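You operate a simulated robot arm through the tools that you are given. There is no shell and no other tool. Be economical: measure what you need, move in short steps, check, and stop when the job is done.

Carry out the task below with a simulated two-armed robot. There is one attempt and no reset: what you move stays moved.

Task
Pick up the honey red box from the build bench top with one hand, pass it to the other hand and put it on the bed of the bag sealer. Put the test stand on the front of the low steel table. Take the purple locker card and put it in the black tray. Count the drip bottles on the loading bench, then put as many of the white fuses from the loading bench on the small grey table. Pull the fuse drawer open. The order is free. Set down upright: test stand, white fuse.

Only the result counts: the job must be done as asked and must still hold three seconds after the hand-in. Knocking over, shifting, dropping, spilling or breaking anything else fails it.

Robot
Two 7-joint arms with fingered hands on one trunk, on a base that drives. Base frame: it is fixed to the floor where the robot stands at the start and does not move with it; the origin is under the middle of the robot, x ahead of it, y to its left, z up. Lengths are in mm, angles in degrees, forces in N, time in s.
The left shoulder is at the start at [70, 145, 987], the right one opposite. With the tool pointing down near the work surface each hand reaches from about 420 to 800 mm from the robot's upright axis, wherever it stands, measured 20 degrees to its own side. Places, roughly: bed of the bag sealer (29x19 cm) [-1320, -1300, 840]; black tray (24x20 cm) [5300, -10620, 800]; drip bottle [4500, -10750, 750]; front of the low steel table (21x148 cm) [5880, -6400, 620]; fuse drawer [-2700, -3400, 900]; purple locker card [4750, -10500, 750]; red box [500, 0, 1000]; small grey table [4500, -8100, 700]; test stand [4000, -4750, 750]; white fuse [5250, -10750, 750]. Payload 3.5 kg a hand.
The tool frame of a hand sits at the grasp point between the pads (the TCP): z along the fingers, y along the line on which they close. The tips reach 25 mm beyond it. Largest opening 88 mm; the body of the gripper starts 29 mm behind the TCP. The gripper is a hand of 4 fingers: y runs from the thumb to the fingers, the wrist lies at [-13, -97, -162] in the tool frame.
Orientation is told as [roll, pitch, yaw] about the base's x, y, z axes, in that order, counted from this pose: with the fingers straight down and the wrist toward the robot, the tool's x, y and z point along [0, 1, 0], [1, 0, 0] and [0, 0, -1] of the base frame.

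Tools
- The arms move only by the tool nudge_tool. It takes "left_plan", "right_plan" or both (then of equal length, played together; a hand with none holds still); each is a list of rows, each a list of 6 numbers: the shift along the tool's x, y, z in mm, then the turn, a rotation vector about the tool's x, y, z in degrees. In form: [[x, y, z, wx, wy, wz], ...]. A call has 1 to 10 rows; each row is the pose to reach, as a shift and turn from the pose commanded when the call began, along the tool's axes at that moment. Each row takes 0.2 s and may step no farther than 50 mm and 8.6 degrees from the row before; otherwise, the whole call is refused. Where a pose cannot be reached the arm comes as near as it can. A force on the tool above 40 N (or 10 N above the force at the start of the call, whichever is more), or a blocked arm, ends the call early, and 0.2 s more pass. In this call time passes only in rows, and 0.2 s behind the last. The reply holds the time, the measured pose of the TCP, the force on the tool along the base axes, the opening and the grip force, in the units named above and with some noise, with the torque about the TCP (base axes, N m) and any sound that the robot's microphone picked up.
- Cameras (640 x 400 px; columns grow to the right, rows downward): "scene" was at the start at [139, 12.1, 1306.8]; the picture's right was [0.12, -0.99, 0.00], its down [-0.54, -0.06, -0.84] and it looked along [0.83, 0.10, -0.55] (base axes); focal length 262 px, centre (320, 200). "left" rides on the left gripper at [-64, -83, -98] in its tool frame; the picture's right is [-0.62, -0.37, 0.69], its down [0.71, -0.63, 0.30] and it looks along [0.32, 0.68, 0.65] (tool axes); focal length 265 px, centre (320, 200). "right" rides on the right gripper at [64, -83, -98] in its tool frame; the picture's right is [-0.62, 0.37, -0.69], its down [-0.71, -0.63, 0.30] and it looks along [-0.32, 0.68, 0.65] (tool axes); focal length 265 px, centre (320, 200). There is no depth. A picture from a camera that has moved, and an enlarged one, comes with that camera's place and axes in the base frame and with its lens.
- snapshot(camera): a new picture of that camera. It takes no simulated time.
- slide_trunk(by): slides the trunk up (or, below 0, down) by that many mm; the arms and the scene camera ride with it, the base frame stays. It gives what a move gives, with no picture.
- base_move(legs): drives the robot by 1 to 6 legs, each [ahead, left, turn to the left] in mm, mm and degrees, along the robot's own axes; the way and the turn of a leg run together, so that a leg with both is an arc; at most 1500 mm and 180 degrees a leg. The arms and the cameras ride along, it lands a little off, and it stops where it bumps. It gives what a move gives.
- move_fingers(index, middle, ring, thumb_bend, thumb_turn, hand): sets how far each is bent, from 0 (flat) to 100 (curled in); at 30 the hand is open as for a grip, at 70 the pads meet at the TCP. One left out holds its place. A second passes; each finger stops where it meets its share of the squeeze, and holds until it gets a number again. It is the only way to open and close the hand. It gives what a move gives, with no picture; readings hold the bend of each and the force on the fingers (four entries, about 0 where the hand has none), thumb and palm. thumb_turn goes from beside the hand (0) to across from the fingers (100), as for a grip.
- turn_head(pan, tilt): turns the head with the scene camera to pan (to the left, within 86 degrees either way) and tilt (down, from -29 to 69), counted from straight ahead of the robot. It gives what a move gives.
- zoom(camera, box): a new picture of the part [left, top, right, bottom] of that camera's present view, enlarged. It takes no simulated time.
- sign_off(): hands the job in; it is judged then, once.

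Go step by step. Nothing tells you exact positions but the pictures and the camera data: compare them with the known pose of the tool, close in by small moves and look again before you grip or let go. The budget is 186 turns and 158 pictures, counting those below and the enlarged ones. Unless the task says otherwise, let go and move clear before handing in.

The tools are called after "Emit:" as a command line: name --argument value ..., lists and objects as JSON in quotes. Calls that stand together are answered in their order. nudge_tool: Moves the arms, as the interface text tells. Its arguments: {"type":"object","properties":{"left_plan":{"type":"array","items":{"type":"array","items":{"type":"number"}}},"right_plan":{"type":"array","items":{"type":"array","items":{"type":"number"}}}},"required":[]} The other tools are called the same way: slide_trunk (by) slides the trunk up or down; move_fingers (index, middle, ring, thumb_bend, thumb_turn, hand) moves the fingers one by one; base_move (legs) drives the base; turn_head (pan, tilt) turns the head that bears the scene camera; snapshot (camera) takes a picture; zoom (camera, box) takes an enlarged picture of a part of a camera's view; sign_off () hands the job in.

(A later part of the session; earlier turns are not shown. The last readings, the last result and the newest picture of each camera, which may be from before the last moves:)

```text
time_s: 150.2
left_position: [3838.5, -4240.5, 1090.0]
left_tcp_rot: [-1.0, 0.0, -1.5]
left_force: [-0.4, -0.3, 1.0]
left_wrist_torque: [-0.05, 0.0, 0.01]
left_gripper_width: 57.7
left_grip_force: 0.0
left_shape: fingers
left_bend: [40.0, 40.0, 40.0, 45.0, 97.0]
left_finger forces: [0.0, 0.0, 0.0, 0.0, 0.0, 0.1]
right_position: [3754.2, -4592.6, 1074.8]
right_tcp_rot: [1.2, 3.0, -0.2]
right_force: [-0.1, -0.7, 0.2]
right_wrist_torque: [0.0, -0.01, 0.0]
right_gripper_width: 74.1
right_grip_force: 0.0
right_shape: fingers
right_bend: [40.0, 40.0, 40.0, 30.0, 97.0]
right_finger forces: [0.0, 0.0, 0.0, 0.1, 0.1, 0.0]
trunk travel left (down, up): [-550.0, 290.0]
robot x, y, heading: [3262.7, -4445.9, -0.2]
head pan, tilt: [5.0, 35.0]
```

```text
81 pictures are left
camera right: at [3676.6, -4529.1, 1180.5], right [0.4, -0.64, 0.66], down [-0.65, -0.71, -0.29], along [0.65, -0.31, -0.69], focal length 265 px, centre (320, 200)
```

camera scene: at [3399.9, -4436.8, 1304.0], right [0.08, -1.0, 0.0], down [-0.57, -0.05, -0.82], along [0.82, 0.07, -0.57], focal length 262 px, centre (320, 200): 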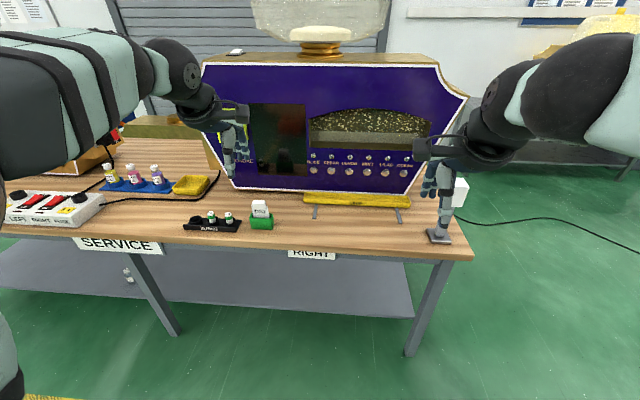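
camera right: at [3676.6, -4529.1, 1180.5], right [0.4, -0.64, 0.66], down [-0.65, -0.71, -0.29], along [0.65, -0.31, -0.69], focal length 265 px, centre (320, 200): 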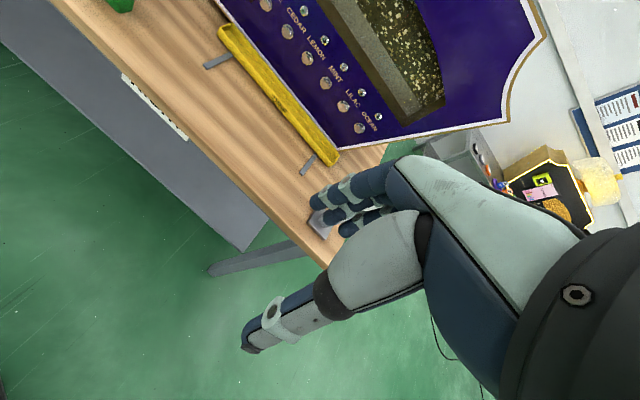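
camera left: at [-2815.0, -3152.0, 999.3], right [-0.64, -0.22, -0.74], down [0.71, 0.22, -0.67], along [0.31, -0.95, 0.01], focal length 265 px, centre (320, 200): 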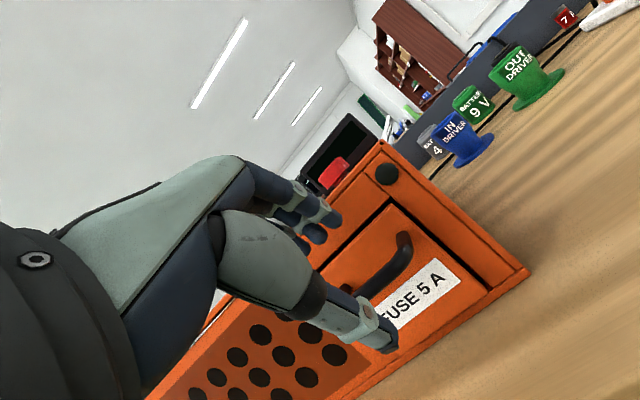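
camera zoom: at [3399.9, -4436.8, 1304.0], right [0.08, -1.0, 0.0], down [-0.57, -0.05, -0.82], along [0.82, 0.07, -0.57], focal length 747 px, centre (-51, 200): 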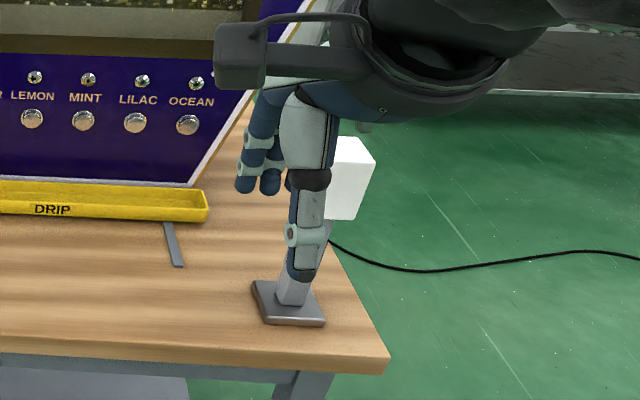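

I take the test stand to be the grey base with post and white head at about (4015,-4750), top near z 960. I'll move the base closer and get a clear look.

Emit:
base_move --legs '[[130, -120, 0]]'

Emit:
nudge_tool --right_plan '[[30, -15, -20, 0, 0, 0], [65, -30, -40, 0, 0, 0]]'

Emit:
zoom --camera "scene" --box '[340, 80, 540, 280]'

Emit:
snapshot --camera "right"

```text
time_s: 151.7
left_position: [3967.2, -4360.2, 1089.3]
left_tcp_rot: [-1.1, 0.0, -1.5]
left_force: [-0.4, 0.6, -0.8]
left_wrist_torque: [0.0, 0.01, -0.02]
left_gripper_width: 57.6
left_grip_force: 0.0
left_shape: fingers
left_bend: [40.0, 40.0, 40.0, 45.0, 97.0]
left_finger forces: [0.0, 0.0, 0.0, 0.0, 0.1, 0.0]
right_position: [3884.8, -4713.4, 1076.8]
right_tcp_rot: [1.1, 2.8, -0.1]
right_force: [-0.4, 0.0, 0.2]
right_wrist_torque: [0.02, -0.01, -0.01]
right_gripper_width: 74.0
right_grip_force: 0.1
right_shape: fingers
right_bend: [40.0, 40.0, 40.0, 30.0, 97.0]
right_finger forces: [0.0, 0.0, 0.0, 0.0, 0.0, 0.0]
trunk travel left (down, up): [-550.0, 290.0]
robot x, y, heading: [3392.4, -4565.5, -0.3]
head pan, tilt: [5.0, 35.0]
```

```text
time_s: 152.3
left_position: [3967.8, -4359.7, 1089.7]
left_tcp_rot: [-1.1, 0.0, -1.5]
left_force: [0.2, 0.3, 0.4]
left_wrist_torque: [-0.04, -0.04, 0.0]
left_gripper_width: 57.6
left_grip_force: 0.1
left_shape: fingers
left_bend: [40.0, 40.0, 40.0, 45.0, 97.0]
left_finger forces: [0.0, 0.1, 0.0, 0.1, 0.1, 0.0]
right_position: [3857.4, -4647.9, 1117.5]
right_tcp_rot: [1.0, 2.9, -0.2]
right_force: [0.6, 0.4, -0.3]
right_wrist_torque: [-0.02, -0.01, 0.0]
right_gripper_width: 73.5
right_grip_force: 0.1
right_shape: fingers
right_bend: [40.0, 40.0, 40.0, 30.0, 97.0]
right_finger forces: [0.1, 0.0, 0.0, 0.0, 0.0, 0.0]
trunk travel left (down, up): [-550.0, 290.0]
robot x, y, heading: [3393.4, -4563.7, -0.1]
head pan, tilt: [5.0, 35.0]
```

```text
2.00 times, centred on (440, 180) of scene
camera zoom: at [3529.6, -4555.8, 1304.0], right [0.08, -1.0, 0.0], down [-0.57, -0.05, -0.82], along [0.82, 0.07, -0.57], focal length 523 px, centre (80, 240)
```

zoom: 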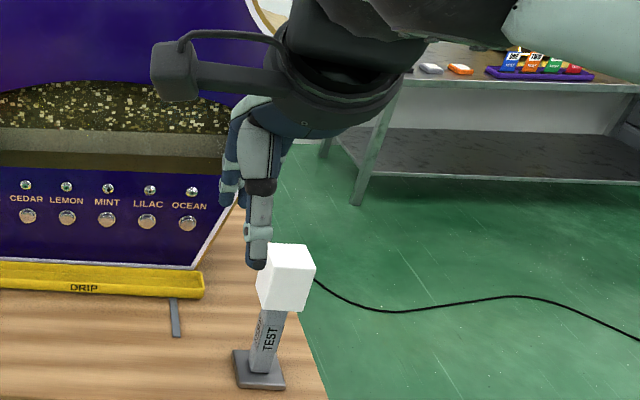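

```text
79 pictures are left
camera right: at [3779.1, -4584.4, 1223.2], right [0.4, -0.63, 0.66], down [-0.65, -0.71, -0.29], along [0.65, -0.31, -0.69], focal length 265 px, centre (320, 200)
```

right: 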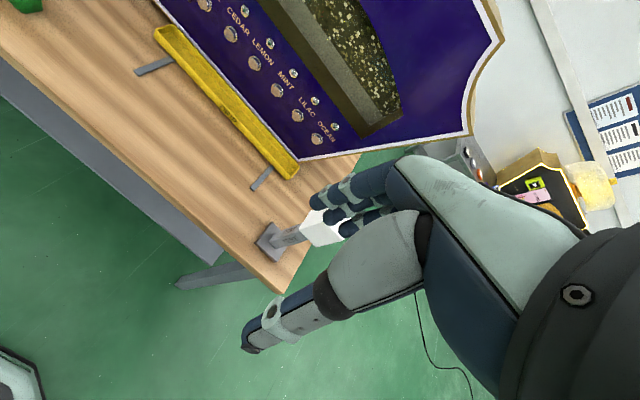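

Emit:
zoom --camera "scene" --box '[395, 185, 475, 285]'

```text
4.00 times, centred on (435, 235) of scene
camera zoom: at [3529.6, -4555.8, 1304.0], right [0.08, -1.0, 0.0], down [-0.57, -0.05, -0.82], along [0.82, 0.07, -0.57], focal length 1046 px, centre (-140, 60)
```

zoom: 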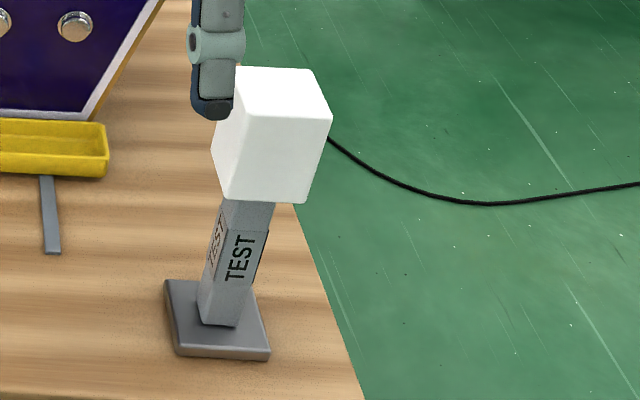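

The cube head is 45 mm along x, centred (4039,-4755), top z≈942, well aligned. I'll open the right hand and hover above it.

Emit:
move_fingers --hand "right" --index 30 --middle 30 --ring 30 --thumb_bend 30

Emit:
nudge_tool --right_plan '[[-22, 37, 0, -2.9, -1, 0], [-44, 74, 0, -2.9, -1, 0], [-66, 111, 10, -2.9, -1, 0], [-88, 148, 30, -2.9, -1, 0], [-107, 182, 60, -2.9, -1, 0], [-107, 182, 95, -2.9, -1, 0]]'

Emit:
snapshot --camera "right"

Emit:
zoom --camera "scene" --box '[370, 120, 510, 270]'

```text
time_s: 153.3
left_position: [3968.3, -4359.9, 1089.9]
left_tcp_rot: [-1.0, -0.1, -1.6]
left_force: [-0.2, -0.7, -0.5]
left_wrist_torque: [0.03, 0.02, 0.0]
left_gripper_width: 58.0
left_grip_force: 0.0
left_shape: fingers
left_bend: [40.0, 40.0, 40.0, 45.0, 97.0]
left_finger forces: [0.1, 0.0, 0.0, 0.0, 0.0, 0.0]
right_position: [3857.9, -4649.3, 1118.4]
right_tcp_rot: [1.1, 2.9, -0.2]
right_force: [0.8, 0.7, 0.2]
right_wrist_torque: [0.02, -0.01, -0.01]
right_gripper_width: 84.5
right_grip_force: 0.1
right_shape: fingers
right_bend: [30.0, 30.0, 30.0, 30.0, 97.0]
right_finger forces: [0.1, 0.0, 0.0, 0.0, 0.0, 0.1]
trunk travel left (down, up): [-550.0, 290.0]
robot x, y, heading: [3394.5, -4563.9, -0.1]
head pan, tilt: [5.0, 35.0]
```

```text
time_s: 154.7
left_position: [3968.2, -4360.7, 1088.7]
left_tcp_rot: [-1.0, 0.0, -1.5]
left_force: [0.4, -0.3, -0.1]
left_wrist_torque: [-0.01, -0.03, 0.01]
left_gripper_width: 57.8
left_grip_force: 0.1
left_shape: fingers
left_bend: [40.0, 40.0, 40.0, 45.0, 97.0]
left_finger forces: [0.0, 0.0, 0.0, 0.1, 0.0, 0.0]
right_position: [4033.5, -4754.3, 1011.8]
right_tcp_rot: [0.2, -0.1, -0.2]
right_force: [-0.4, 0.7, -0.2]
right_wrist_torque: [0.02, 0.0, 0.01]
right_gripper_width: 84.3
right_grip_force: 0.0
right_shape: fingers
right_bend: [30.0, 30.0, 30.0, 30.0, 97.0]
right_finger forces: [0.1, 0.1, 0.0, 0.1, 0.0, 0.1]
trunk travel left (down, up): [-550.0, 290.0]
robot x, y, heading: [3391.7, -4563.3, -0.3]
head pan, tilt: [5.0, 35.0]
```

```text
77 pictures are left
camera right: at [3950.3, -4689.5, 1111.7], right [0.37, -0.62, 0.69], down [-0.63, -0.71, -0.31], along [0.68, -0.32, -0.65], focal length 265 px, centre (320, 200)
```

right: 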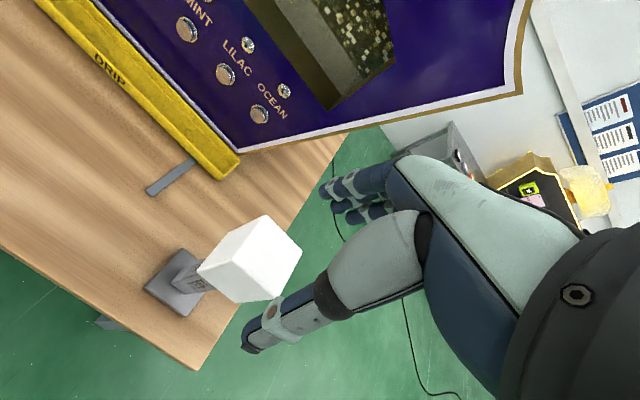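

```text
2.67 times, centred on (440, 195) of scene
camera zoom: at [3529.2, -4557.2, 1304.1], right [0.08, -1.0, 0.0], down [-0.57, -0.05, -0.82], along [0.82, 0.07, -0.57], focal length 697 px, centre (0, 213)
```

zoom: 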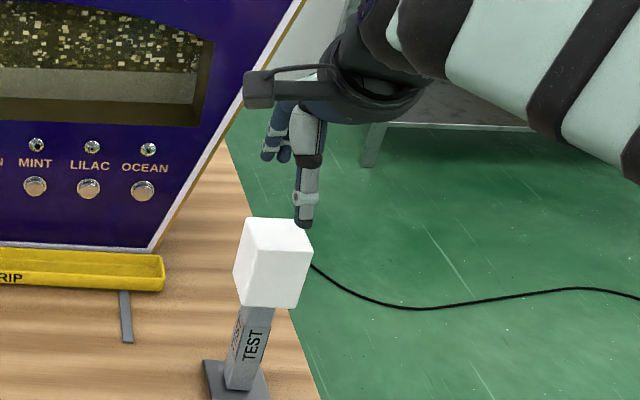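

Emit:
zoom --camera "right" --box '[140, 200, 320, 330]'

```text
3.08 times, centred on (230, 265) of right
camera zoom: at [3950.3, -4689.5, 1111.7], right [0.37, -0.62, 0.69], down [-0.63, -0.71, -0.31], along [0.68, -0.32, -0.65], focal length 817 px, centre (597, 0)
```

zoom: 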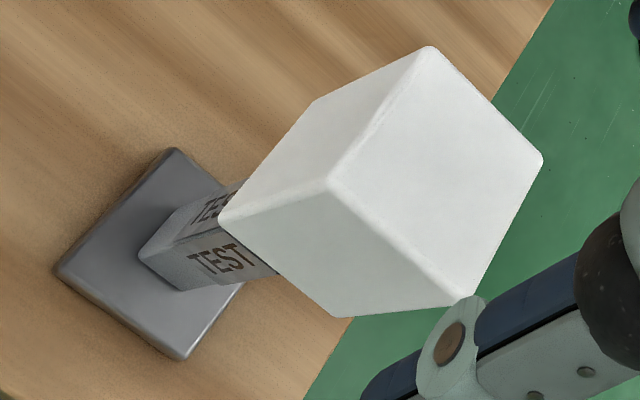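

Measured relative to the hand, the cube top is 43x43 mm, centred (4043,-4758). I'll correct and descend over it.

Emit:
nudge_tool --right_plan '[[-4, 10, 0, 0, 0, 0], [-4, 10, 25, 0, 0, 0], [-4, 10, 50, 0, 0, 0], [-4, 10, 68, 0, 0, 0], [-4, 10, 80, 0, 0, 0]]'

Emit:
snapshot --camera "right"

```text
time_s: 155.9
left_position: [3968.8, -4360.1, 1088.8]
left_tcp_rot: [-0.9, 0.0, -1.5]
left_force: [-0.9, -0.1, 0.1]
left_wrist_torque: [0.02, 0.0, 0.04]
left_gripper_width: 57.7
left_grip_force: 0.0
left_shape: fingers
left_bend: [40.0, 40.0, 40.0, 45.0, 97.0]
left_finger forces: [0.1, 0.0, 0.0, 0.0, 0.0, 0.0]
right_position: [4044.4, -4757.8, 931.3]
right_tcp_rot: [0.2, 0.0, -0.3]
right_force: [0.5, 0.3, 1.1]
right_wrist_torque: [-0.01, 0.0, 0.01]
right_gripper_width: 84.5
right_grip_force: 0.0
right_shape: fingers
right_bend: [30.0, 30.0, 30.0, 30.0, 97.0]
right_finger forces: [0.1, 0.1, 0.0, 0.0, 0.0, 0.0]
trunk travel left (down, up): [-550.0, 290.0]
robot x, y, heading: [3390.2, -4563.8, -0.3]
head pan, tilt: [5.0, 35.0]
```

```text
74 pictures are left
camera right: at [3960.6, -4693.1, 1031.5], right [0.37, -0.62, 0.69], down [-0.63, -0.71, -0.31], along [0.68, -0.33, -0.65], focal length 265 px, centre (320, 200)
```

right: 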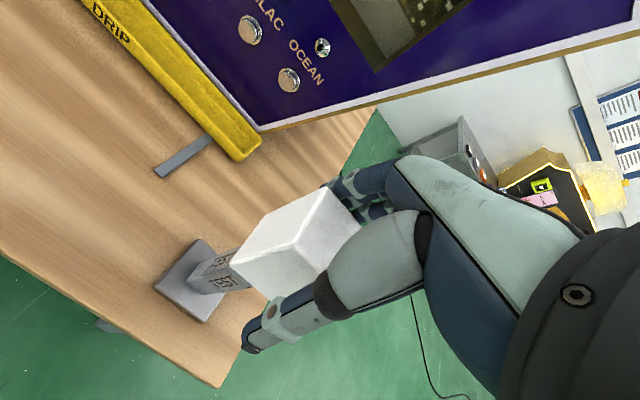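

Good straddle. I'll close the hand and lift slightly to check the hold.

Emit:
move_fingers --hand "right" --index 70 --middle 70 --ring 70 --thumb_bend 70

Emit:
nudge_tool --right_plan '[[0, 0, -10, 0, 0, 0], [0, 0, -25, 0, 0, 0], [0, 0, -50, 0, 0, 0], [0, 0, -80, 0, 0, 0]]'

Emit:
snapshot --camera "right"

```text
time_s: 156.9
left_position: [3968.8, -4359.9, 1089.1]
left_tcp_rot: [-0.9, 0.1, -1.4]
left_force: [-1.2, 0.5, 0.5]
left_wrist_torque: [0.0, 0.0, 0.02]
left_gripper_width: 57.9
left_grip_force: 0.0
left_shape: fingers
left_bend: [40.0, 40.0, 40.0, 45.0, 97.0]
left_finger forces: [0.0, 0.0, 0.1, 0.0, 0.0, 0.0]
right_position: [4044.3, -4759.1, 930.2]
right_tcp_rot: [0.2, 0.0, -0.1]
right_force: [0.5, 0.2, -0.5]
right_wrist_torque: [0.02, -0.05, -0.05]
right_gripper_width: 44.1
right_grip_force: 22.7
right_shape: fingers
right_bend: [55.0, 60.0, 61.0, 50.0, 93.0]
right_finger forces: [9.1, 7.4, 5.9, 0.0, 23.1, 0.0]
trunk travel left (down, up): [-550.0, 290.0]
robot x, y, heading: [3391.9, -4566.5, -0.3]
head pan, tilt: [5.0, 35.0]
```

```text
time_s: 157.9
left_position: [3968.3, -4360.5, 1089.3]
left_tcp_rot: [-1.0, 0.0, -1.5]
left_force: [0.1, -0.5, -0.8]
left_wrist_torque: [-0.01, 0.01, 0.0]
left_gripper_width: 58.0
left_grip_force: 0.0
left_shape: fingers
left_bend: [40.0, 40.0, 40.0, 45.0, 97.0]
left_finger forces: [0.1, 0.0, 0.0, 0.0, 0.1, 0.1]
right_position: [4042.7, -4759.8, 1012.6]
right_tcp_rot: [0.2, 0.1, -0.2]
right_force: [-1.0, 0.4, -3.9]
right_wrist_torque: [0.06, -0.01, -0.01]
right_gripper_width: 44.3
right_grip_force: 21.4
right_shape: fingers
right_bend: [55.0, 60.0, 61.0, 50.0, 93.0]
right_finger forces: [8.8, 7.3, 5.8, 0.0, 22.6, 0.0]
trunk travel left (down, up): [-550.0, 290.0]
robot x, y, heading: [3394.3, -4568.4, -0.3]
head pan, tilt: [5.0, 35.0]
```

```text
73 pictures are left
camera right: at [3959.4, -4693.4, 1112.0], right [0.37, -0.62, 0.69], down [-0.63, -0.71, -0.31], along [0.68, -0.33, -0.65], focal length 265 px, centre (320, 200)
```

right: 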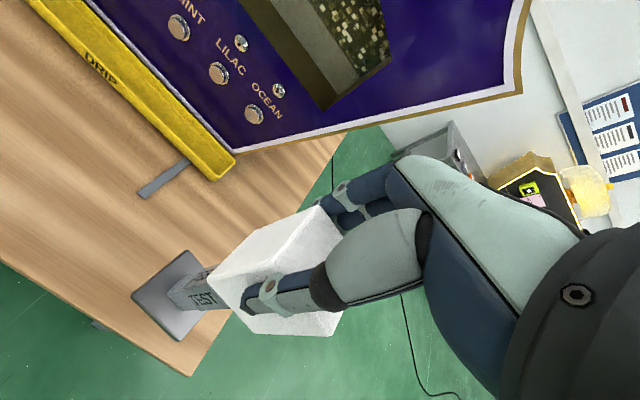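

The stand is held, about 0.35 kg. I'll back off and look toward the low steel table.

Emit:
base_move --legs '[[-200, 0, 0]]'

Emit:
turn_head --pan -60 --tilt 20

Emit:
snapshot --camera "scene"

```text
time_s: 159.5
left_position: [3768.8, -4361.0, 1088.8]
left_tcp_rot: [-0.9, 0.1, -1.5]
left_force: [0.6, -0.5, 0.5]
left_wrist_torque: [0.01, -0.01, -0.02]
left_gripper_width: 58.1
left_grip_force: 0.0
left_shape: fingers
left_bend: [40.0, 40.0, 40.0, 45.0, 97.0]
left_finger forces: [0.1, 0.0, 0.1, 0.1, 0.2, 0.0]
right_position: [3842.0, -4760.0, 1010.6]
right_tcp_rot: [0.2, 0.0, -0.3]
right_force: [-0.3, 0.3, -4.4]
right_wrist_torque: [0.04, -0.02, 0.03]
right_gripper_width: 44.1
right_grip_force: 21.9
right_shape: fingers
right_bend: [56.0, 60.0, 61.0, 50.0, 93.0]
right_finger forces: [9.1, 7.4, 5.6, 0.1, 22.5, 0.1]
trunk travel left (down, up): [-550.0, 290.0]
robot x, y, heading: [3193.9, -4568.0, -0.5]
head pan, tilt: [5.0, 35.0]
```

```text
time_s: 160.8
left_position: [3768.3, -4361.1, 1087.6]
left_tcp_rot: [-1.0, 0.1, -1.5]
left_force: [0.2, -0.1, 0.1]
left_wrist_torque: [-0.01, 0.0, -0.04]
left_gripper_width: 57.6
left_grip_force: 0.1
left_shape: fingers
left_bend: [40.0, 40.0, 40.0, 45.0, 97.0]
left_finger forces: [0.0, 0.0, 0.0, 0.1, 0.0, 0.1]
right_position: [3841.2, -4760.0, 1010.8]
right_tcp_rot: [0.2, 0.0, -0.4]
right_force: [-0.5, -0.2, -4.7]
right_wrist_torque: [0.0, -0.05, 0.0]
right_gripper_width: 44.0
right_grip_force: 22.3
right_shape: fingers
right_bend: [56.0, 60.0, 61.0, 50.0, 93.0]
right_finger forces: [9.0, 7.4, 5.8, 0.1, 22.0, 0.1]
trunk travel left (down, up): [-550.0, 290.0]
robot x, y, heading: [3191.2, -4566.3, -0.3]
head pan, tilt: [-60.0, 20.0]
```

```text
72 pictures are left
camera scene: at [3288.3, -4645.0, 1327.8], right [-0.87, -0.5, 0.0], down [-0.17, 0.3, -0.94], along [0.47, -0.82, -0.34], focal length 262 px, centre (320, 200)
```

scene: 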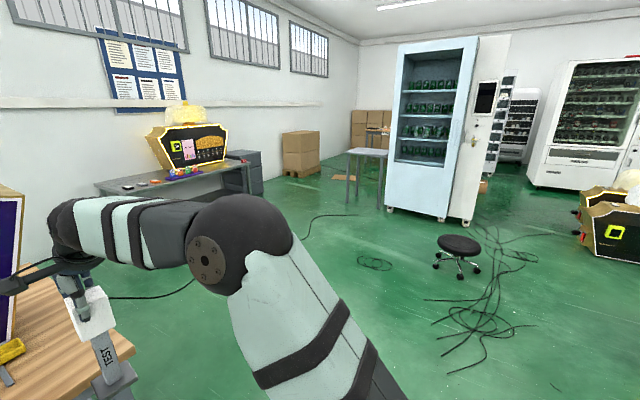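

The floor is clear toward the low table (front edge about x 5775, y -5650..-7130). I'll drive there and stop short.

Emit:
base_move --legs '[[0, -1000, 0], [1300, -400, 0], [450, -400, 0]]'

Emit:
turn_head --pan 0 --tilt 25

Emit:
snapshot --camera "scene"

```text
time_s: 175.4
left_position: [5524.3, -6171.9, 1088.0]
left_tcp_rot: [-1.0, 0.1, -2.0]
left_force: [-0.2, -0.1, -0.5]
left_wrist_torque: [-0.02, -0.02, 0.01]
left_gripper_width: 57.9
left_grip_force: 0.1
left_shape: fingers
left_bend: [40.0, 40.0, 40.0, 45.0, 97.0]
left_finger forces: [0.0, 0.1, 0.1, 0.0, 0.0, 0.0]
right_position: [5595.3, -6570.7, 1011.1]
right_tcp_rot: [0.3, 0.1, -0.7]
right_force: [-0.3, 0.7, -3.1]
right_wrist_torque: [-0.01, -0.05, 0.0]
right_gripper_width: 43.9
right_grip_force: 21.9
right_shape: fingers
right_bend: [56.0, 60.0, 61.0, 50.0, 93.0]
right_finger forces: [9.0, 7.3, 5.9, 0.1, 22.1, 0.0]
trunk travel left (down, up): [-550.0, 290.0]
robot x, y, heading: [4942.6, -6371.2, -0.7]
head pan, tilt: [-60.0, 20.0]
```

```text
time_s: 176.8
left_position: [5523.9, -6172.1, 1089.3]
left_tcp_rot: [-1.0, 0.1, -2.1]
left_force: [0.1, 0.7, 0.0]
left_wrist_torque: [0.0, -0.02, -0.01]
left_gripper_width: 58.1
left_grip_force: 0.1
left_shape: fingers
left_bend: [40.0, 40.0, 40.0, 45.0, 97.0]
left_finger forces: [0.0, 0.1, 0.0, 0.0, 0.0, 0.0]
right_position: [5595.1, -6571.8, 1010.3]
right_tcp_rot: [0.2, 0.1, -0.6]
right_force: [-0.1, -0.3, -4.0]
right_wrist_torque: [0.01, -0.04, -0.02]
right_gripper_width: 44.0
right_grip_force: 22.0
right_shape: fingers
right_bend: [56.0, 60.0, 61.0, 50.0, 93.0]
right_finger forces: [9.1, 7.2, 5.7, 0.1, 21.9, 0.1]
trunk travel left (down, up): [-550.0, 290.0]
robot x, y, heading: [4944.1, -6375.2, -0.5]
head pan, tilt: [0.0, 25.0]
```

```text
71 pictures are left
camera scene: at [5088.2, -6372.8, 1319.7], right [-0.01, -1.0, 0.0], down [-0.42, 0.01, -0.91], along [0.91, -0.01, -0.42], focal length 262 px, centre (320, 200)
```

scene: 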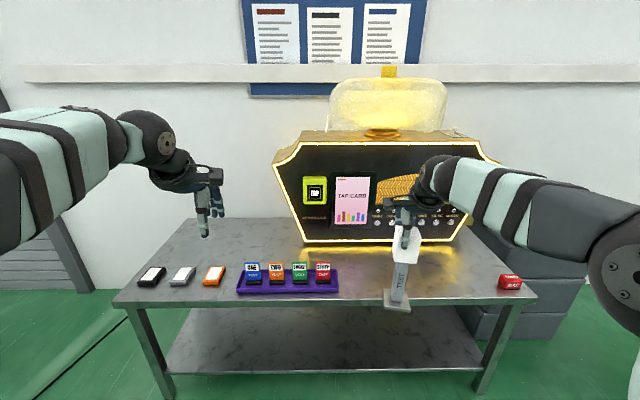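

The spot between the purple card tray and the red item is free. I'll drive so the stand is over about (5870,-6600), then lower the trunk.

Emit:
base_move --legs '[[275, -28, 0.5]]'

Emit:
slide_trunk --by -165

Emit:
turn_head --pan -10 --tilt 40

Emit:
snapshot --camera "scene"

Emit:
snapshot --camera "right"

```text
time_s: 178.7
left_position: [5794.8, -6199.3, 1088.3]
left_tcp_rot: [-1.0, 0.0, -1.7]
left_force: [-0.3, -0.8, -0.2]
left_wrist_torque: [-0.02, 0.03, 0.01]
left_gripper_width: 57.8
left_grip_force: 0.0
left_shape: fingers
left_bend: [40.0, 40.0, 40.0, 45.0, 97.0]
left_finger forces: [0.0, 0.0, 0.0, 0.1, 0.0, 0.0]
right_position: [5870.7, -6597.0, 1011.0]
right_tcp_rot: [0.2, 0.1, -0.2]
right_force: [-0.4, -0.1, -4.9]
right_wrist_torque: [0.05, -0.02, -0.01]
right_gripper_width: 43.9
right_grip_force: 22.5
right_shape: fingers
right_bend: [56.0, 60.0, 61.0, 50.0, 93.0]
right_finger forces: [9.1, 7.3, 5.9, 0.1, 22.1, 0.0]
trunk travel left (down, up): [-550.0, 290.0]
robot x, y, heading: [5214.1, -6404.5, -0.3]
head pan, tilt: [0.0, 25.0]
```

```text
time_s: 180.6
left_position: [5795.4, -6199.7, 923.1]
left_tcp_rot: [-1.0, 0.0, -1.6]
left_force: [-0.7, -0.1, -0.8]
left_wrist_torque: [-0.02, 0.01, 0.01]
left_gripper_width: 57.7
left_grip_force: 0.1
left_shape: fingers
left_bend: [40.0, 40.0, 40.0, 45.0, 97.0]
left_finger forces: [0.0, 0.0, 0.0, 0.0, 0.1, 0.0]
right_position: [5868.5, -6596.7, 847.2]
right_tcp_rot: [0.2, -0.1, -0.4]
right_force: [0.2, 0.1, -4.6]
right_wrist_torque: [0.02, -0.04, -0.01]
right_gripper_width: 43.7
right_grip_force: 22.1
right_shape: fingers
right_bend: [56.0, 60.0, 61.0, 50.0, 93.0]
right_finger forces: [9.1, 7.1, 5.9, 0.0, 22.0, 0.0]
trunk travel left (down, up): [-385.0, 455.0]
robot x, y, heading: [5211.9, -6402.0, -0.5]
head pan, tilt: [0.0, 25.0]
```

```text
time_s: 181.3
left_position: [5795.4, -6199.4, 924.4]
left_tcp_rot: [-1.0, 0.0, -1.6]
left_force: [-0.8, 0.0, 0.4]
left_wrist_torque: [-0.02, 0.01, 0.0]
left_gripper_width: 57.9
left_grip_force: 0.2
left_shape: fingers
left_bend: [40.0, 40.0, 40.0, 45.0, 97.0]
left_finger forces: [0.1, 0.0, 0.0, 0.1, 0.0, 0.1]
right_position: [5869.3, -6596.3, 846.3]
right_tcp_rot: [0.2, 0.0, -0.5]
right_force: [0.0, -0.5, -4.0]
right_wrist_torque: [0.01, -0.08, 0.02]
right_gripper_width: 43.7
right_grip_force: 22.1
right_shape: fingers
right_bend: [56.0, 60.0, 61.0, 50.0, 93.0]
right_finger forces: [9.1, 7.3, 5.7, 0.0, 22.0, 0.1]
trunk travel left (down, up): [-385.0, 455.0]
robot x, y, heading: [5221.6, -6402.3, -0.5]
head pan, tilt: [-10.0, 40.0]
```

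```text
70 pictures are left
camera scene: at [5353.2, -6417.0, 1131.4], right [-0.18, -0.98, 0.0], down [-0.63, 0.11, -0.77], along [0.75, -0.14, -0.64], focal length 262 px, centre (320, 200)
```

scene: 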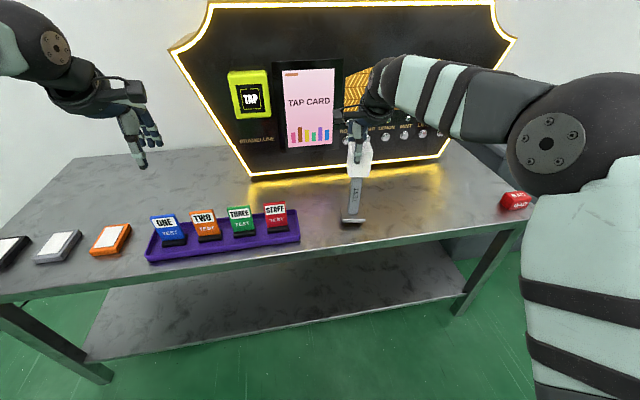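

```text
69 pictures are left
camera right: at [5786.5, -6531.9, 946.1], right [0.36, -0.62, 0.69], down [-0.63, -0.71, -0.31], along [0.68, -0.33, -0.66], focal length 265 px, centre (320, 200)
```

right: 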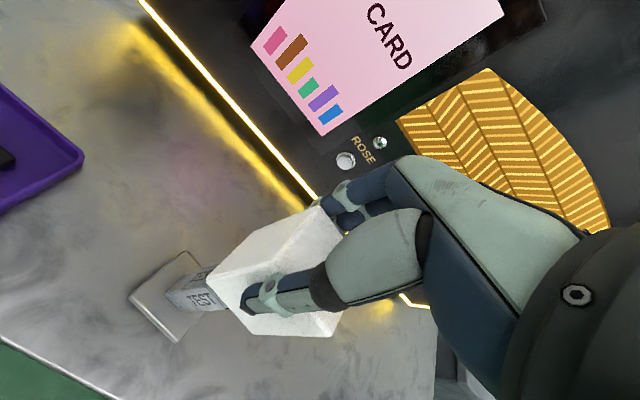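

The stand's base is near the table surface. I'll lower it in small steps, watching the vertical force.

Emit:
nudge_tool --right_plan '[[0, 0, 4, 0, 0, 0], [0, 0, 8, 0, 0, 0]]'

Emit:
zoom --camera "scene" --box '[310, 120, 410, 260]'

```text
time_s: 181.9
left_position: [5795.5, -6198.7, 922.5]
left_tcp_rot: [-1.0, 0.0, -1.6]
left_force: [0.4, -0.4, -0.8]
left_wrist_torque: [0.0, -0.01, 0.06]
left_gripper_width: 57.8
left_grip_force: 0.0
left_shape: fingers
left_bend: [40.0, 40.0, 40.0, 45.0, 97.0]
left_finger forces: [0.1, 0.1, 0.0, 0.1, 0.0, 0.0]
right_position: [5869.0, -6597.3, 836.6]
right_tcp_rot: [0.2, -0.1, -0.3]
right_force: [0.6, 0.7, -4.6]
right_wrist_torque: [0.03, -0.04, -0.05]
right_gripper_width: 44.0
right_grip_force: 21.9
right_shape: fingers
right_bend: [56.0, 60.0, 61.0, 50.0, 93.0]
right_finger forces: [9.0, 7.3, 5.9, 0.1, 22.0, 0.0]
trunk travel left (down, up): [-385.0, 455.0]
robot x, y, heading: [5219.1, -6402.2, -0.3]
head pan, tilt: [-10.0, 40.0]
```

```text
2.86 times, centred on (360, 190) of scene
camera zoom: at [5353.2, -6417.1, 1131.4], right [-0.18, -0.98, 0.0], down [-0.63, 0.12, -0.77], along [0.75, -0.14, -0.64], focal length 747 px, centre (206, 229)
```

zoom: 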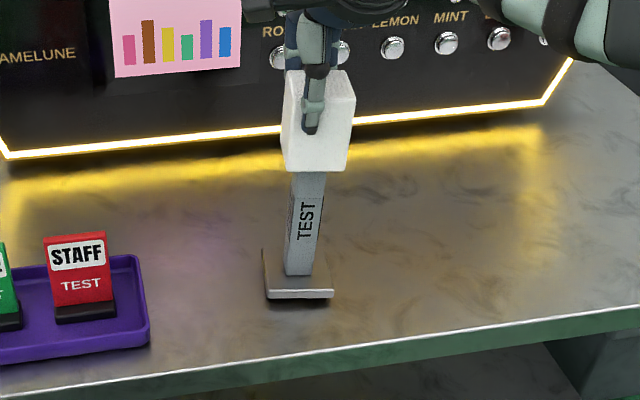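

Emit:
nudge_tool --right_plan '[[0, 0, 4, 0, 0, 0], [0, 0, 8, 0, 0, 0], [0, 0, 11, 0, 0, 0]]'

Emit:
zoom --camera "scene" --box '[310, 120, 410, 260]'

```text
time_s: 182.7
left_position: [5793.9, -6198.5, 923.7]
left_tcp_rot: [-1.0, -0.1, -1.6]
left_force: [-0.6, 0.0, 0.2]
left_wrist_torque: [0.02, 0.03, 0.01]
left_gripper_width: 57.7
left_grip_force: 0.1
left_shape: fingers
left_bend: [40.0, 40.0, 40.0, 45.0, 97.0]
left_finger forces: [0.1, 0.0, 0.0, 0.0, 0.0, 0.0]
right_position: [5868.1, -6596.8, 829.8]
right_tcp_rot: [0.2, -0.4, -0.3]
right_force: [-0.7, 1.7, 7.7]
right_wrist_torque: [0.02, 0.01, 0.0]
right_gripper_width: 44.3
right_grip_force: 22.8
right_shape: fingers
right_bend: [56.0, 61.0, 61.0, 50.0, 93.0]
right_finger forces: [8.8, 7.1, 5.8, 0.1, 23.2, 0.0]
trunk travel left (down, up): [-385.0, 455.0]
robot x, y, heading: [5219.7, -6400.4, -0.2]
head pan, tilt: [-10.0, 40.0]
```

```text
2.86 times, centred on (360, 190) of scene
camera zoom: at [5351.2, -6416.1, 1131.8], right [-0.18, -0.98, 0.0], down [-0.63, 0.11, -0.77], along [0.75, -0.14, -0.64], focal length 747 px, centre (206, 229)
```

zoom: 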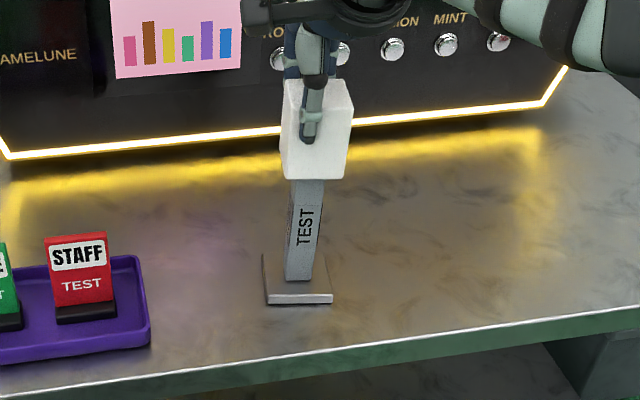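

The base is on the table, upright. I'll relieve slightly, open, and rise.

Emit:
nudge_tool --right_plan '[[0, 0, -3, 0, 0, 0]]'

Emit:
move_fingers --hand "right" --index 30 --middle 30 --ring 30 --thumb_bend 30

Emit:
nudge_tool --right_plan '[[0, 0, -20, 0, 0, 0], [0, 0, -50, 0, 0, 0], [0, 0, -90, 0, 0, 0], [0, 0, -130, 0, 0, 0]]'

Emit:
snapshot --camera "scene"

```text
time_s: 183.1
left_position: [5794.4, -6198.2, 924.8]
left_tcp_rot: [-1.0, 0.0, -1.5]
left_force: [0.9, -0.2, -0.6]
left_wrist_torque: [0.03, -0.04, -0.01]
left_gripper_width: 58.0
left_grip_force: 0.0
left_shape: fingers
left_bend: [40.0, 40.0, 40.0, 45.0, 97.0]
left_finger forces: [0.0, 0.0, 0.0, 0.0, 0.0, 0.0]
right_position: [5868.3, -6597.4, 830.9]
right_tcp_rot: [0.2, -0.1, -0.5]
right_force: [-0.1, 1.3, 4.0]
right_wrist_torque: [0.0, -0.11, 0.02]
right_gripper_width: 44.1
right_grip_force: 23.2
right_shape: fingers
right_bend: [56.0, 61.0, 61.0, 50.0, 93.0]
right_finger forces: [9.2, 7.5, 5.9, 0.1, 23.8, 0.0]
trunk travel left (down, up): [-385.0, 455.0]
robot x, y, heading: [5219.7, -6401.6, -0.3]
head pan, tilt: [-10.0, 40.0]
```

```text
time_s: 184.1
left_position: [5794.3, -6198.7, 925.4]
left_tcp_rot: [-0.9, 0.0, -1.7]
left_force: [0.1, 0.4, -0.1]
left_wrist_torque: [-0.01, 0.0, -0.01]
left_gripper_width: 57.8
left_grip_force: 0.0
left_shape: fingers
left_bend: [40.0, 40.0, 40.0, 45.0, 97.0]
left_finger forces: [0.1, 0.1, 0.1, 0.1, 0.1, 0.0]
right_position: [5869.7, -6597.3, 830.1]
right_tcp_rot: [0.0, 0.0, -0.4]
right_force: [-1.0, 0.2, -0.5]
right_wrist_torque: [0.01, 0.03, 0.0]
right_gripper_width: 85.2
right_grip_force: 0.4
right_shape: fingers
right_bend: [30.0, 30.0, 30.0, 30.0, 97.0]
right_finger forces: [0.1, 0.0, 0.0, 0.0, 0.5, 0.1]
trunk travel left (down, up): [-385.0, 455.0]
robot x, y, heading: [5217.8, -6400.3, 0.1]
head pan, tilt: [-10.0, 40.0]
```

```text
time_s: 185.1
left_position: [5794.3, -6198.6, 924.5]
left_tcp_rot: [-1.0, 0.0, -1.6]
left_force: [0.0, -0.2, 0.6]
left_wrist_torque: [0.03, -0.03, -0.01]
left_gripper_width: 57.6
left_grip_force: 0.1
left_shape: fingers
left_bend: [40.0, 40.0, 40.0, 45.0, 97.0]
left_finger forces: [0.1, 0.1, 0.0, 0.0, 0.0, 0.1]
right_position: [5868.5, -6597.2, 960.4]
right_tcp_rot: [0.1, 0.0, -0.3]
right_force: [1.0, 1.3, -0.4]
right_wrist_torque: [-0.01, 0.03, 0.02]
right_gripper_width: 85.1
right_grip_force: 0.0
right_shape: fingers
right_bend: [30.0, 30.0, 30.0, 30.0, 97.0]
right_finger forces: [0.0, 0.1, 0.0, 0.0, 0.0, 0.0]
trunk travel left (down, up): [-385.0, 455.0]
robot x, y, heading: [5218.3, -6398.1, -0.2]
head pan, tilt: [-10.0, 40.0]
```

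```text
66 pictures are left
camera scene: at [5352.6, -6416.7, 1131.4], right [-0.18, -0.98, 0.0], down [-0.63, 0.11, -0.77], along [0.75, -0.14, -0.64], focal length 262 px, centre (320, 200)
```

scene: 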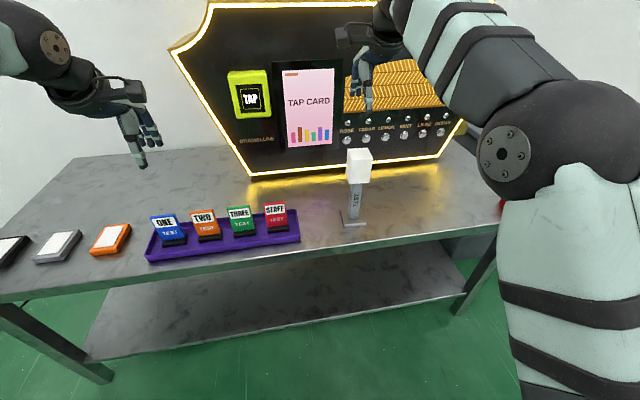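

The test stand is on the front strip, upright. Next I'll back off, turn toward -y, and look for the loading bench and the small grey table.

Emit:
base_move --legs '[[-250, 0, 0], [0, 0, -90]]'

Emit:
slide_trunk --by 165

Emit:
turn_head --pan 0 --tilt 15

Emit:
snapshot --camera "scene"

```text
time_s: 190.8
left_position: [5174.6, -6979.9, 924.1]
left_tcp_rot: [-0.9, 0.1, -91.8]
left_force: [0.6, 0.6, -0.2]
left_wrist_torque: [-0.02, 0.02, 0.02]
left_gripper_width: 57.9
left_grip_force: 0.1
left_shape: fingers
left_bend: [40.0, 40.0, 40.0, 45.0, 97.0]
left_finger forces: [0.0, 0.0, 0.1, 0.1, 0.0, 0.1]
right_position: [4772.7, -7051.7, 960.4]
right_tcp_rot: [0.2, 0.0, -90.5]
right_force: [-0.9, -0.7, 0.1]
right_wrist_torque: [-0.01, 0.03, 0.03]
right_gripper_width: 85.0
right_grip_force: 0.1
right_shape: fingers
right_bend: [30.0, 30.0, 30.0, 30.0, 97.0]
right_finger forces: [0.0, 0.1, 0.0, 0.0, 0.0, 0.0]
trunk travel left (down, up): [-385.0, 455.0]
robot x, y, heading: [4971.0, -6403.2, -90.6]
head pan, tilt: [-10.0, 40.0]
```

```text
time_s: 192.7
left_position: [5173.2, -6978.8, 1088.1]
left_tcp_rot: [-1.0, -0.1, -91.7]
left_force: [0.5, -0.3, 0.2]
left_wrist_torque: [0.0, -0.02, 0.03]
left_gripper_width: 57.8
left_grip_force: 0.0
left_shape: fingers
left_bend: [40.0, 40.0, 40.0, 45.0, 97.0]
left_finger forces: [0.0, 0.0, 0.0, 0.0, 0.0, 0.0]
right_position: [4774.1, -7050.1, 1124.8]
right_tcp_rot: [0.1, -0.1, -90.5]
right_force: [-0.6, 0.5, -0.1]
right_wrist_torque: [-0.01, 0.0, -0.01]
right_gripper_width: 84.6
right_grip_force: 0.0
right_shape: fingers
right_bend: [30.0, 30.0, 30.0, 30.0, 97.0]
right_finger forces: [0.0, 0.0, 0.1, 0.0, 0.1, 0.0]
trunk travel left (down, up): [-550.0, 290.0]
robot x, y, heading: [4970.4, -6401.1, -90.3]
head pan, tilt: [-10.0, 40.0]
```

```text
time_s: 193.6
left_position: [5173.8, -6978.7, 1089.3]
left_tcp_rot: [-1.0, 0.0, -91.8]
left_force: [-0.1, 0.1, 0.1]
left_wrist_torque: [0.02, -0.01, 0.02]
left_gripper_width: 57.7
left_grip_force: 0.1
left_shape: fingers
left_bend: [40.0, 40.0, 40.0, 45.0, 97.0]
left_finger forces: [0.1, 0.0, 0.0, 0.1, 0.1, 0.1]
right_position: [4774.7, -7051.2, 1126.4]
right_tcp_rot: [0.1, 0.0, -90.4]
right_force: [0.0, 0.6, -0.1]
right_wrist_torque: [0.01, 0.02, 0.0]
right_gripper_width: 84.9
right_grip_force: 0.1
right_shape: fingers
right_bend: [30.0, 30.0, 30.0, 30.0, 97.0]
right_finger forces: [0.0, 0.0, 0.0, 0.0, 0.1, 0.1]
trunk travel left (down, up): [-550.0, 290.0]
robot x, y, heading: [4971.3, -6401.0, -90.4]
head pan, tilt: [0.0, 15.0]
```

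```text
65 pictures are left
camera scene: at [4969.7, -6543.7, 1335.9], right [-1.0, 0.01, 0.0], down [0.0, 0.26, -0.97], along [-0.01, -0.97, -0.26], focal length 262 px, centre (320, 200)
```

scene: 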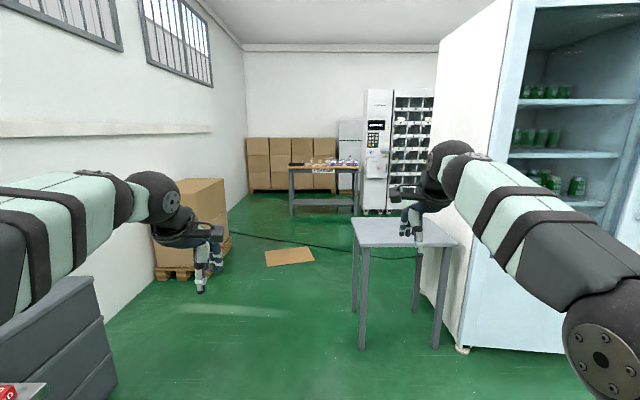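

The small grey table top is about x 4175–4720, y -7900..-8420, and the loading bench is behind it at y≈-10200. I'll drive around the cardboard sheet on the floor.

Emit:
base_move --legs '[[1400, 60, 0.4], [720, 0, 0], [0, -390, 0], [900, 0, 0]]'

Emit:
turn_head --pan 15 --tilt 25

Emit:
snapshot --camera "scene"

```text
time_s: 205.4
left_position: [5030.2, -9091.1, 1091.8]
left_tcp_rot: [-0.8, -0.1, -91.7]
left_force: [-1.6, -1.8, 0.8]
left_wrist_torque: [0.0, -0.04, 0.0]
left_gripper_width: 57.8
left_grip_force: 0.1
left_shape: fingers
left_bend: [40.0, 40.0, 40.0, 45.0, 98.0]
left_finger forces: [0.1, 0.0, 0.0, 0.1, 0.0, 0.0]
right_position: [4632.5, -9163.5, 1125.0]
right_tcp_rot: [0.3, 0.0, -90.2]
right_force: [0.0, -0.4, 0.9]
right_wrist_torque: [-0.02, -0.06, 0.06]
right_gripper_width: 85.0
right_grip_force: 0.0
right_shape: fingers
right_bend: [30.0, 30.0, 30.0, 30.0, 98.0]
right_finger forces: [0.0, 0.0, 0.1, 0.1, 0.0, 0.0]
trunk travel left (down, up): [-550.0, 290.0]
robot x, y, heading: [4829.2, -8512.3, -90.2]
head pan, tilt: [0.0, 15.0]
stopped in leg 3: the robot was blocked; the commanded pose is now the measured one
```

```text
time_s: 206.1
left_position: [5035.7, -9091.0, 1088.8]
left_tcp_rot: [-1.1, 0.0, -91.5]
left_force: [0.3, -0.2, -0.5]
left_wrist_torque: [-0.01, 0.0, -0.01]
left_gripper_width: 57.6
left_grip_force: 0.0
left_shape: fingers
left_bend: [40.0, 40.0, 40.0, 45.0, 98.0]
left_finger forces: [0.0, 0.1, 0.1, 0.0, 0.0, 0.0]
right_position: [4637.7, -9164.5, 1126.8]
right_tcp_rot: [0.0, -0.1, -90.2]
right_force: [0.0, 0.5, -0.4]
right_wrist_torque: [0.01, 0.02, -0.03]
right_gripper_width: 84.6
right_grip_force: 0.1
right_shape: fingers
right_bend: [30.0, 30.0, 30.0, 30.0, 98.0]
right_finger forces: [0.0, 0.0, 0.0, 0.1, 0.0, 0.0]
trunk travel left (down, up): [-550.0, 290.0]
robot x, y, heading: [4832.7, -8514.3, -90.5]
head pan, tilt: [15.0, 25.0]
```

```text
64 pictures are left
camera scene: at [4854.3, -8652.4, 1319.8], right [-0.97, -0.25, 0.0], down [-0.11, 0.41, -0.91], along [0.23, -0.88, -0.42], focal length 262 px, centre (320, 200)
```

scene: 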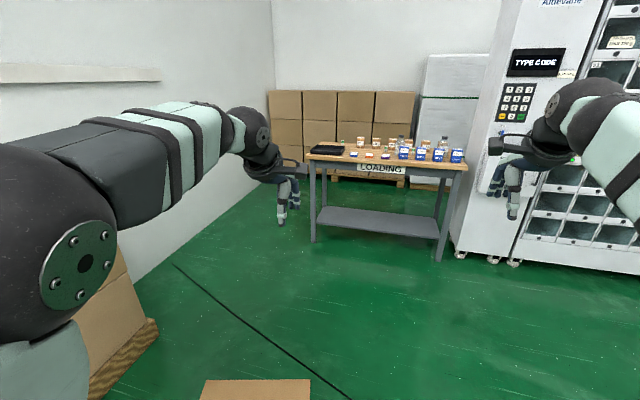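

The base bumped something, probably the small table's corner. I'll go a bit further ahead before strafing right.

Emit:
base_move --legs '[[130, 20, 0.5], [60, -220, 0], [700, 0, 0]]'

Emit:
turn_head --pan 10 --tilt 30

Emit:
snapshot --camera "scene"

```text
time_s: 212.2
left_position: [4848.4, -9976.8, 1089.8]
left_tcp_rot: [-1.1, 0.0, -90.8]
left_force: [-1.1, -0.6, 0.3]
left_wrist_torque: [0.01, -0.01, -0.02]
left_gripper_width: 57.7
left_grip_force: 0.0
left_shape: fingers
left_bend: [40.0, 40.0, 40.0, 45.0, 98.0]
left_finger forces: [0.1, 0.1, 0.0, 0.0, 0.1, 0.1]
right_position: [4450.2, -10056.2, 1125.3]
right_tcp_rot: [0.0, 0.0, -89.5]
right_force: [-0.4, 0.9, 0.0]
right_wrist_torque: [-0.03, 0.0, -0.02]
right_gripper_width: 84.8
right_grip_force: 0.0
right_shape: fingers
right_bend: [30.0, 30.0, 30.0, 30.0, 98.0]
right_finger forces: [0.0, 0.1, 0.1, 0.0, 0.1, 0.0]
trunk travel left (down, up): [-550.0, 290.0]
robot x, y, heading: [4636.5, -9406.4, -89.4]
head pan, tilt: [15.0, 25.0]
```

```text
time_s: 212.8
left_position: [4847.9, -9979.7, 1090.1]
left_tcp_rot: [-1.1, 0.0, -90.8]
left_force: [0.0, -0.1, 0.3]
left_wrist_torque: [0.01, -0.02, -0.02]
left_gripper_width: 58.0
left_grip_force: 0.1
left_shape: fingers
left_bend: [40.0, 40.0, 40.0, 45.0, 98.0]
left_finger forces: [0.1, 0.0, 0.1, 0.0, 0.0, 0.0]
right_position: [4451.1, -10056.8, 1126.9]
right_tcp_rot: [-0.1, 0.0, -89.4]
right_force: [-0.3, 0.2, -0.2]
right_wrist_torque: [0.05, 0.0, -0.02]
right_gripper_width: 85.0
right_grip_force: 0.1
right_shape: fingers
right_bend: [30.0, 30.0, 30.0, 30.0, 98.0]
right_finger forces: [0.0, 0.1, 0.1, 0.0, 0.0, 0.0]
trunk travel left (down, up): [-550.0, 290.0]
robot x, y, heading: [4636.0, -9405.4, -89.4]
head pan, tilt: [10.0, 30.0]
```

```text
63 pictures are left
camera scene: at [4652.1, -9543.0, 1311.8], right [-0.98, -0.18, 0.0], down [-0.09, 0.49, -0.87], along [0.16, -0.85, -0.5], focal length 262 px, centre (320, 200)
```

scene: 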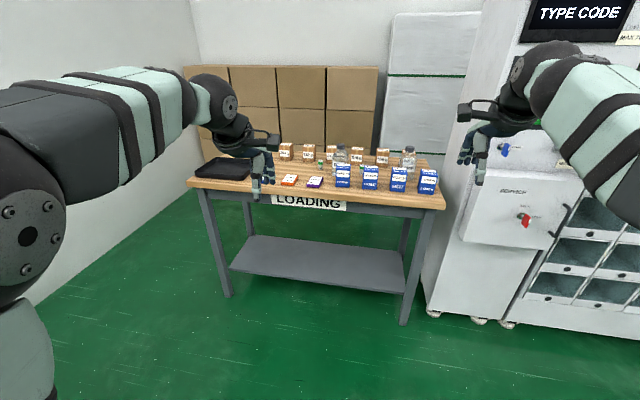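

Emit:
zoom --camera "scene" --box '[180, 130, 450, 220]'

```text
2.37 times, centred on (315, 175) of scene
camera zoom: at [4652.1, -9543.0, 1311.8], right [-0.98, -0.18, 0.0], down [-0.09, 0.49, -0.87], along [0.16, -0.85, -0.5], focal length 620 px, centre (332, 259)
```

zoom: 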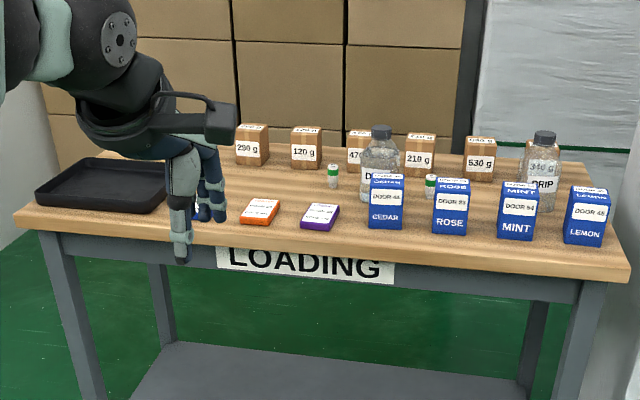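

I see two drip bottles so far (one behind CEDAR, one behind MINT/LEMON), fuses between them, the black tray at left and the purple card at front. I'll go closer and look from above for hidden ones.

Emit:
base_move --legs '[[560, 300, -0.6]]'

Emit:
slide_trunk --by 150

Emit:
turn_head --pan 0 --tilt 48

Emit:
snapshot --camera "scene"

```text
time_s: 216.3
left_position: [5138.2, -10534.3, 1089.1]
left_tcp_rot: [-1.1, -0.1, -91.6]
left_force: [0.2, -0.5, -0.1]
left_wrist_torque: [0.01, 0.0, 0.02]
left_gripper_width: 57.6
left_grip_force: 0.1
left_shape: fingers
left_bend: [40.0, 40.0, 40.0, 45.0, 98.0]
left_finger forces: [0.0, 0.0, 0.0, 0.1, 0.0, 0.1]
right_position: [4740.2, -10605.7, 1126.2]
right_tcp_rot: [0.0, 0.0, -90.3]
right_force: [0.2, -0.3, 0.1]
right_wrist_torque: [0.0, -0.02, -0.01]
right_gripper_width: 84.8
right_grip_force: 0.0
right_shape: fingers
right_bend: [30.0, 30.0, 30.0, 30.0, 98.0]
right_finger forces: [0.0, 0.0, 0.0, 0.1, 0.0, 0.0]
trunk travel left (down, up): [-550.0, 290.0]
robot x, y, heading: [4932.2, -9954.7, -90.5]
head pan, tilt: [10.0, 30.0]
```

```text
time_s: 218.1
left_position: [5137.0, -10533.0, 1240.4]
left_tcp_rot: [-1.1, -0.1, -91.6]
left_force: [-0.1, 0.6, -1.1]
left_wrist_torque: [0.0, -0.01, 0.02]
left_gripper_width: 57.8
left_grip_force: 0.0
left_shape: fingers
left_bend: [40.0, 40.0, 40.0, 45.0, 98.0]
left_finger forces: [0.0, 0.1, 0.0, 0.1, 0.0, 0.0]
right_position: [4739.8, -10606.8, 1275.8]
right_tcp_rot: [0.1, 0.0, -90.2]
right_force: [-0.3, -0.9, -0.4]
right_wrist_torque: [-0.04, 0.0, 0.05]
right_gripper_width: 85.1
right_grip_force: 0.1
right_shape: fingers
right_bend: [30.0, 30.0, 30.0, 30.0, 98.0]
right_finger forces: [0.0, 0.1, 0.0, 0.0, 0.0, 0.1]
trunk travel left (down, up): [-700.0, 140.0]
robot x, y, heading: [4934.7, -9953.9, -90.2]
head pan, tilt: [10.0, 30.0]
```

```text
time_s: 218.9
left_position: [5138.2, -10532.7, 1239.9]
left_tcp_rot: [-1.1, -0.2, -91.5]
left_force: [-0.6, -0.1, -0.1]
left_wrist_torque: [-0.02, 0.01, -0.02]
left_gripper_width: 57.4
left_grip_force: 0.0
left_shape: fingers
left_bend: [40.0, 40.0, 40.0, 45.0, 98.0]
left_finger forces: [0.0, 0.1, 0.0, 0.0, 0.0, 0.1]
right_position: [4739.6, -10604.8, 1276.5]
right_tcp_rot: [0.0, 0.0, -90.3]
right_force: [0.3, -0.7, -0.4]
right_wrist_torque: [-0.01, 0.0, 0.01]
right_gripper_width: 84.9
right_grip_force: 0.1
right_shape: fingers
right_bend: [30.0, 30.0, 30.0, 30.0, 98.0]
right_finger forces: [0.0, 0.0, 0.0, 0.1, 0.0, 0.1]
trunk travel left (down, up): [-700.0, 140.0]
robot x, y, heading: [4931.8, -9955.6, -90.3]
head pan, tilt: [0.0, 48.0]
```

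```text
61 pictures are left
camera scene: at [4933.0, -10084.0, 1435.1], right [-1.0, 0.01, 0.0], down [0.0, 0.74, -0.67], along [0.0, -0.67, -0.74], focal length 262 px, centre (320, 200)
```

scene: 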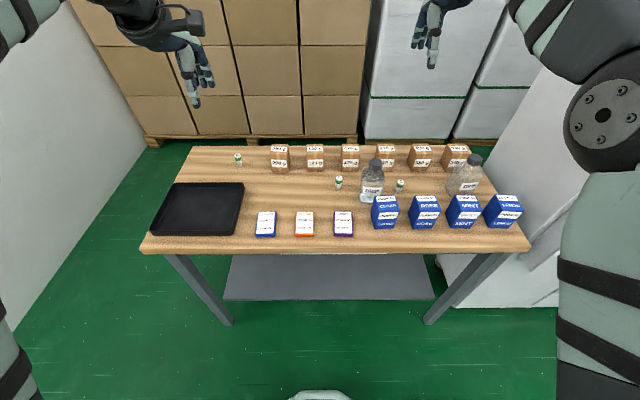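

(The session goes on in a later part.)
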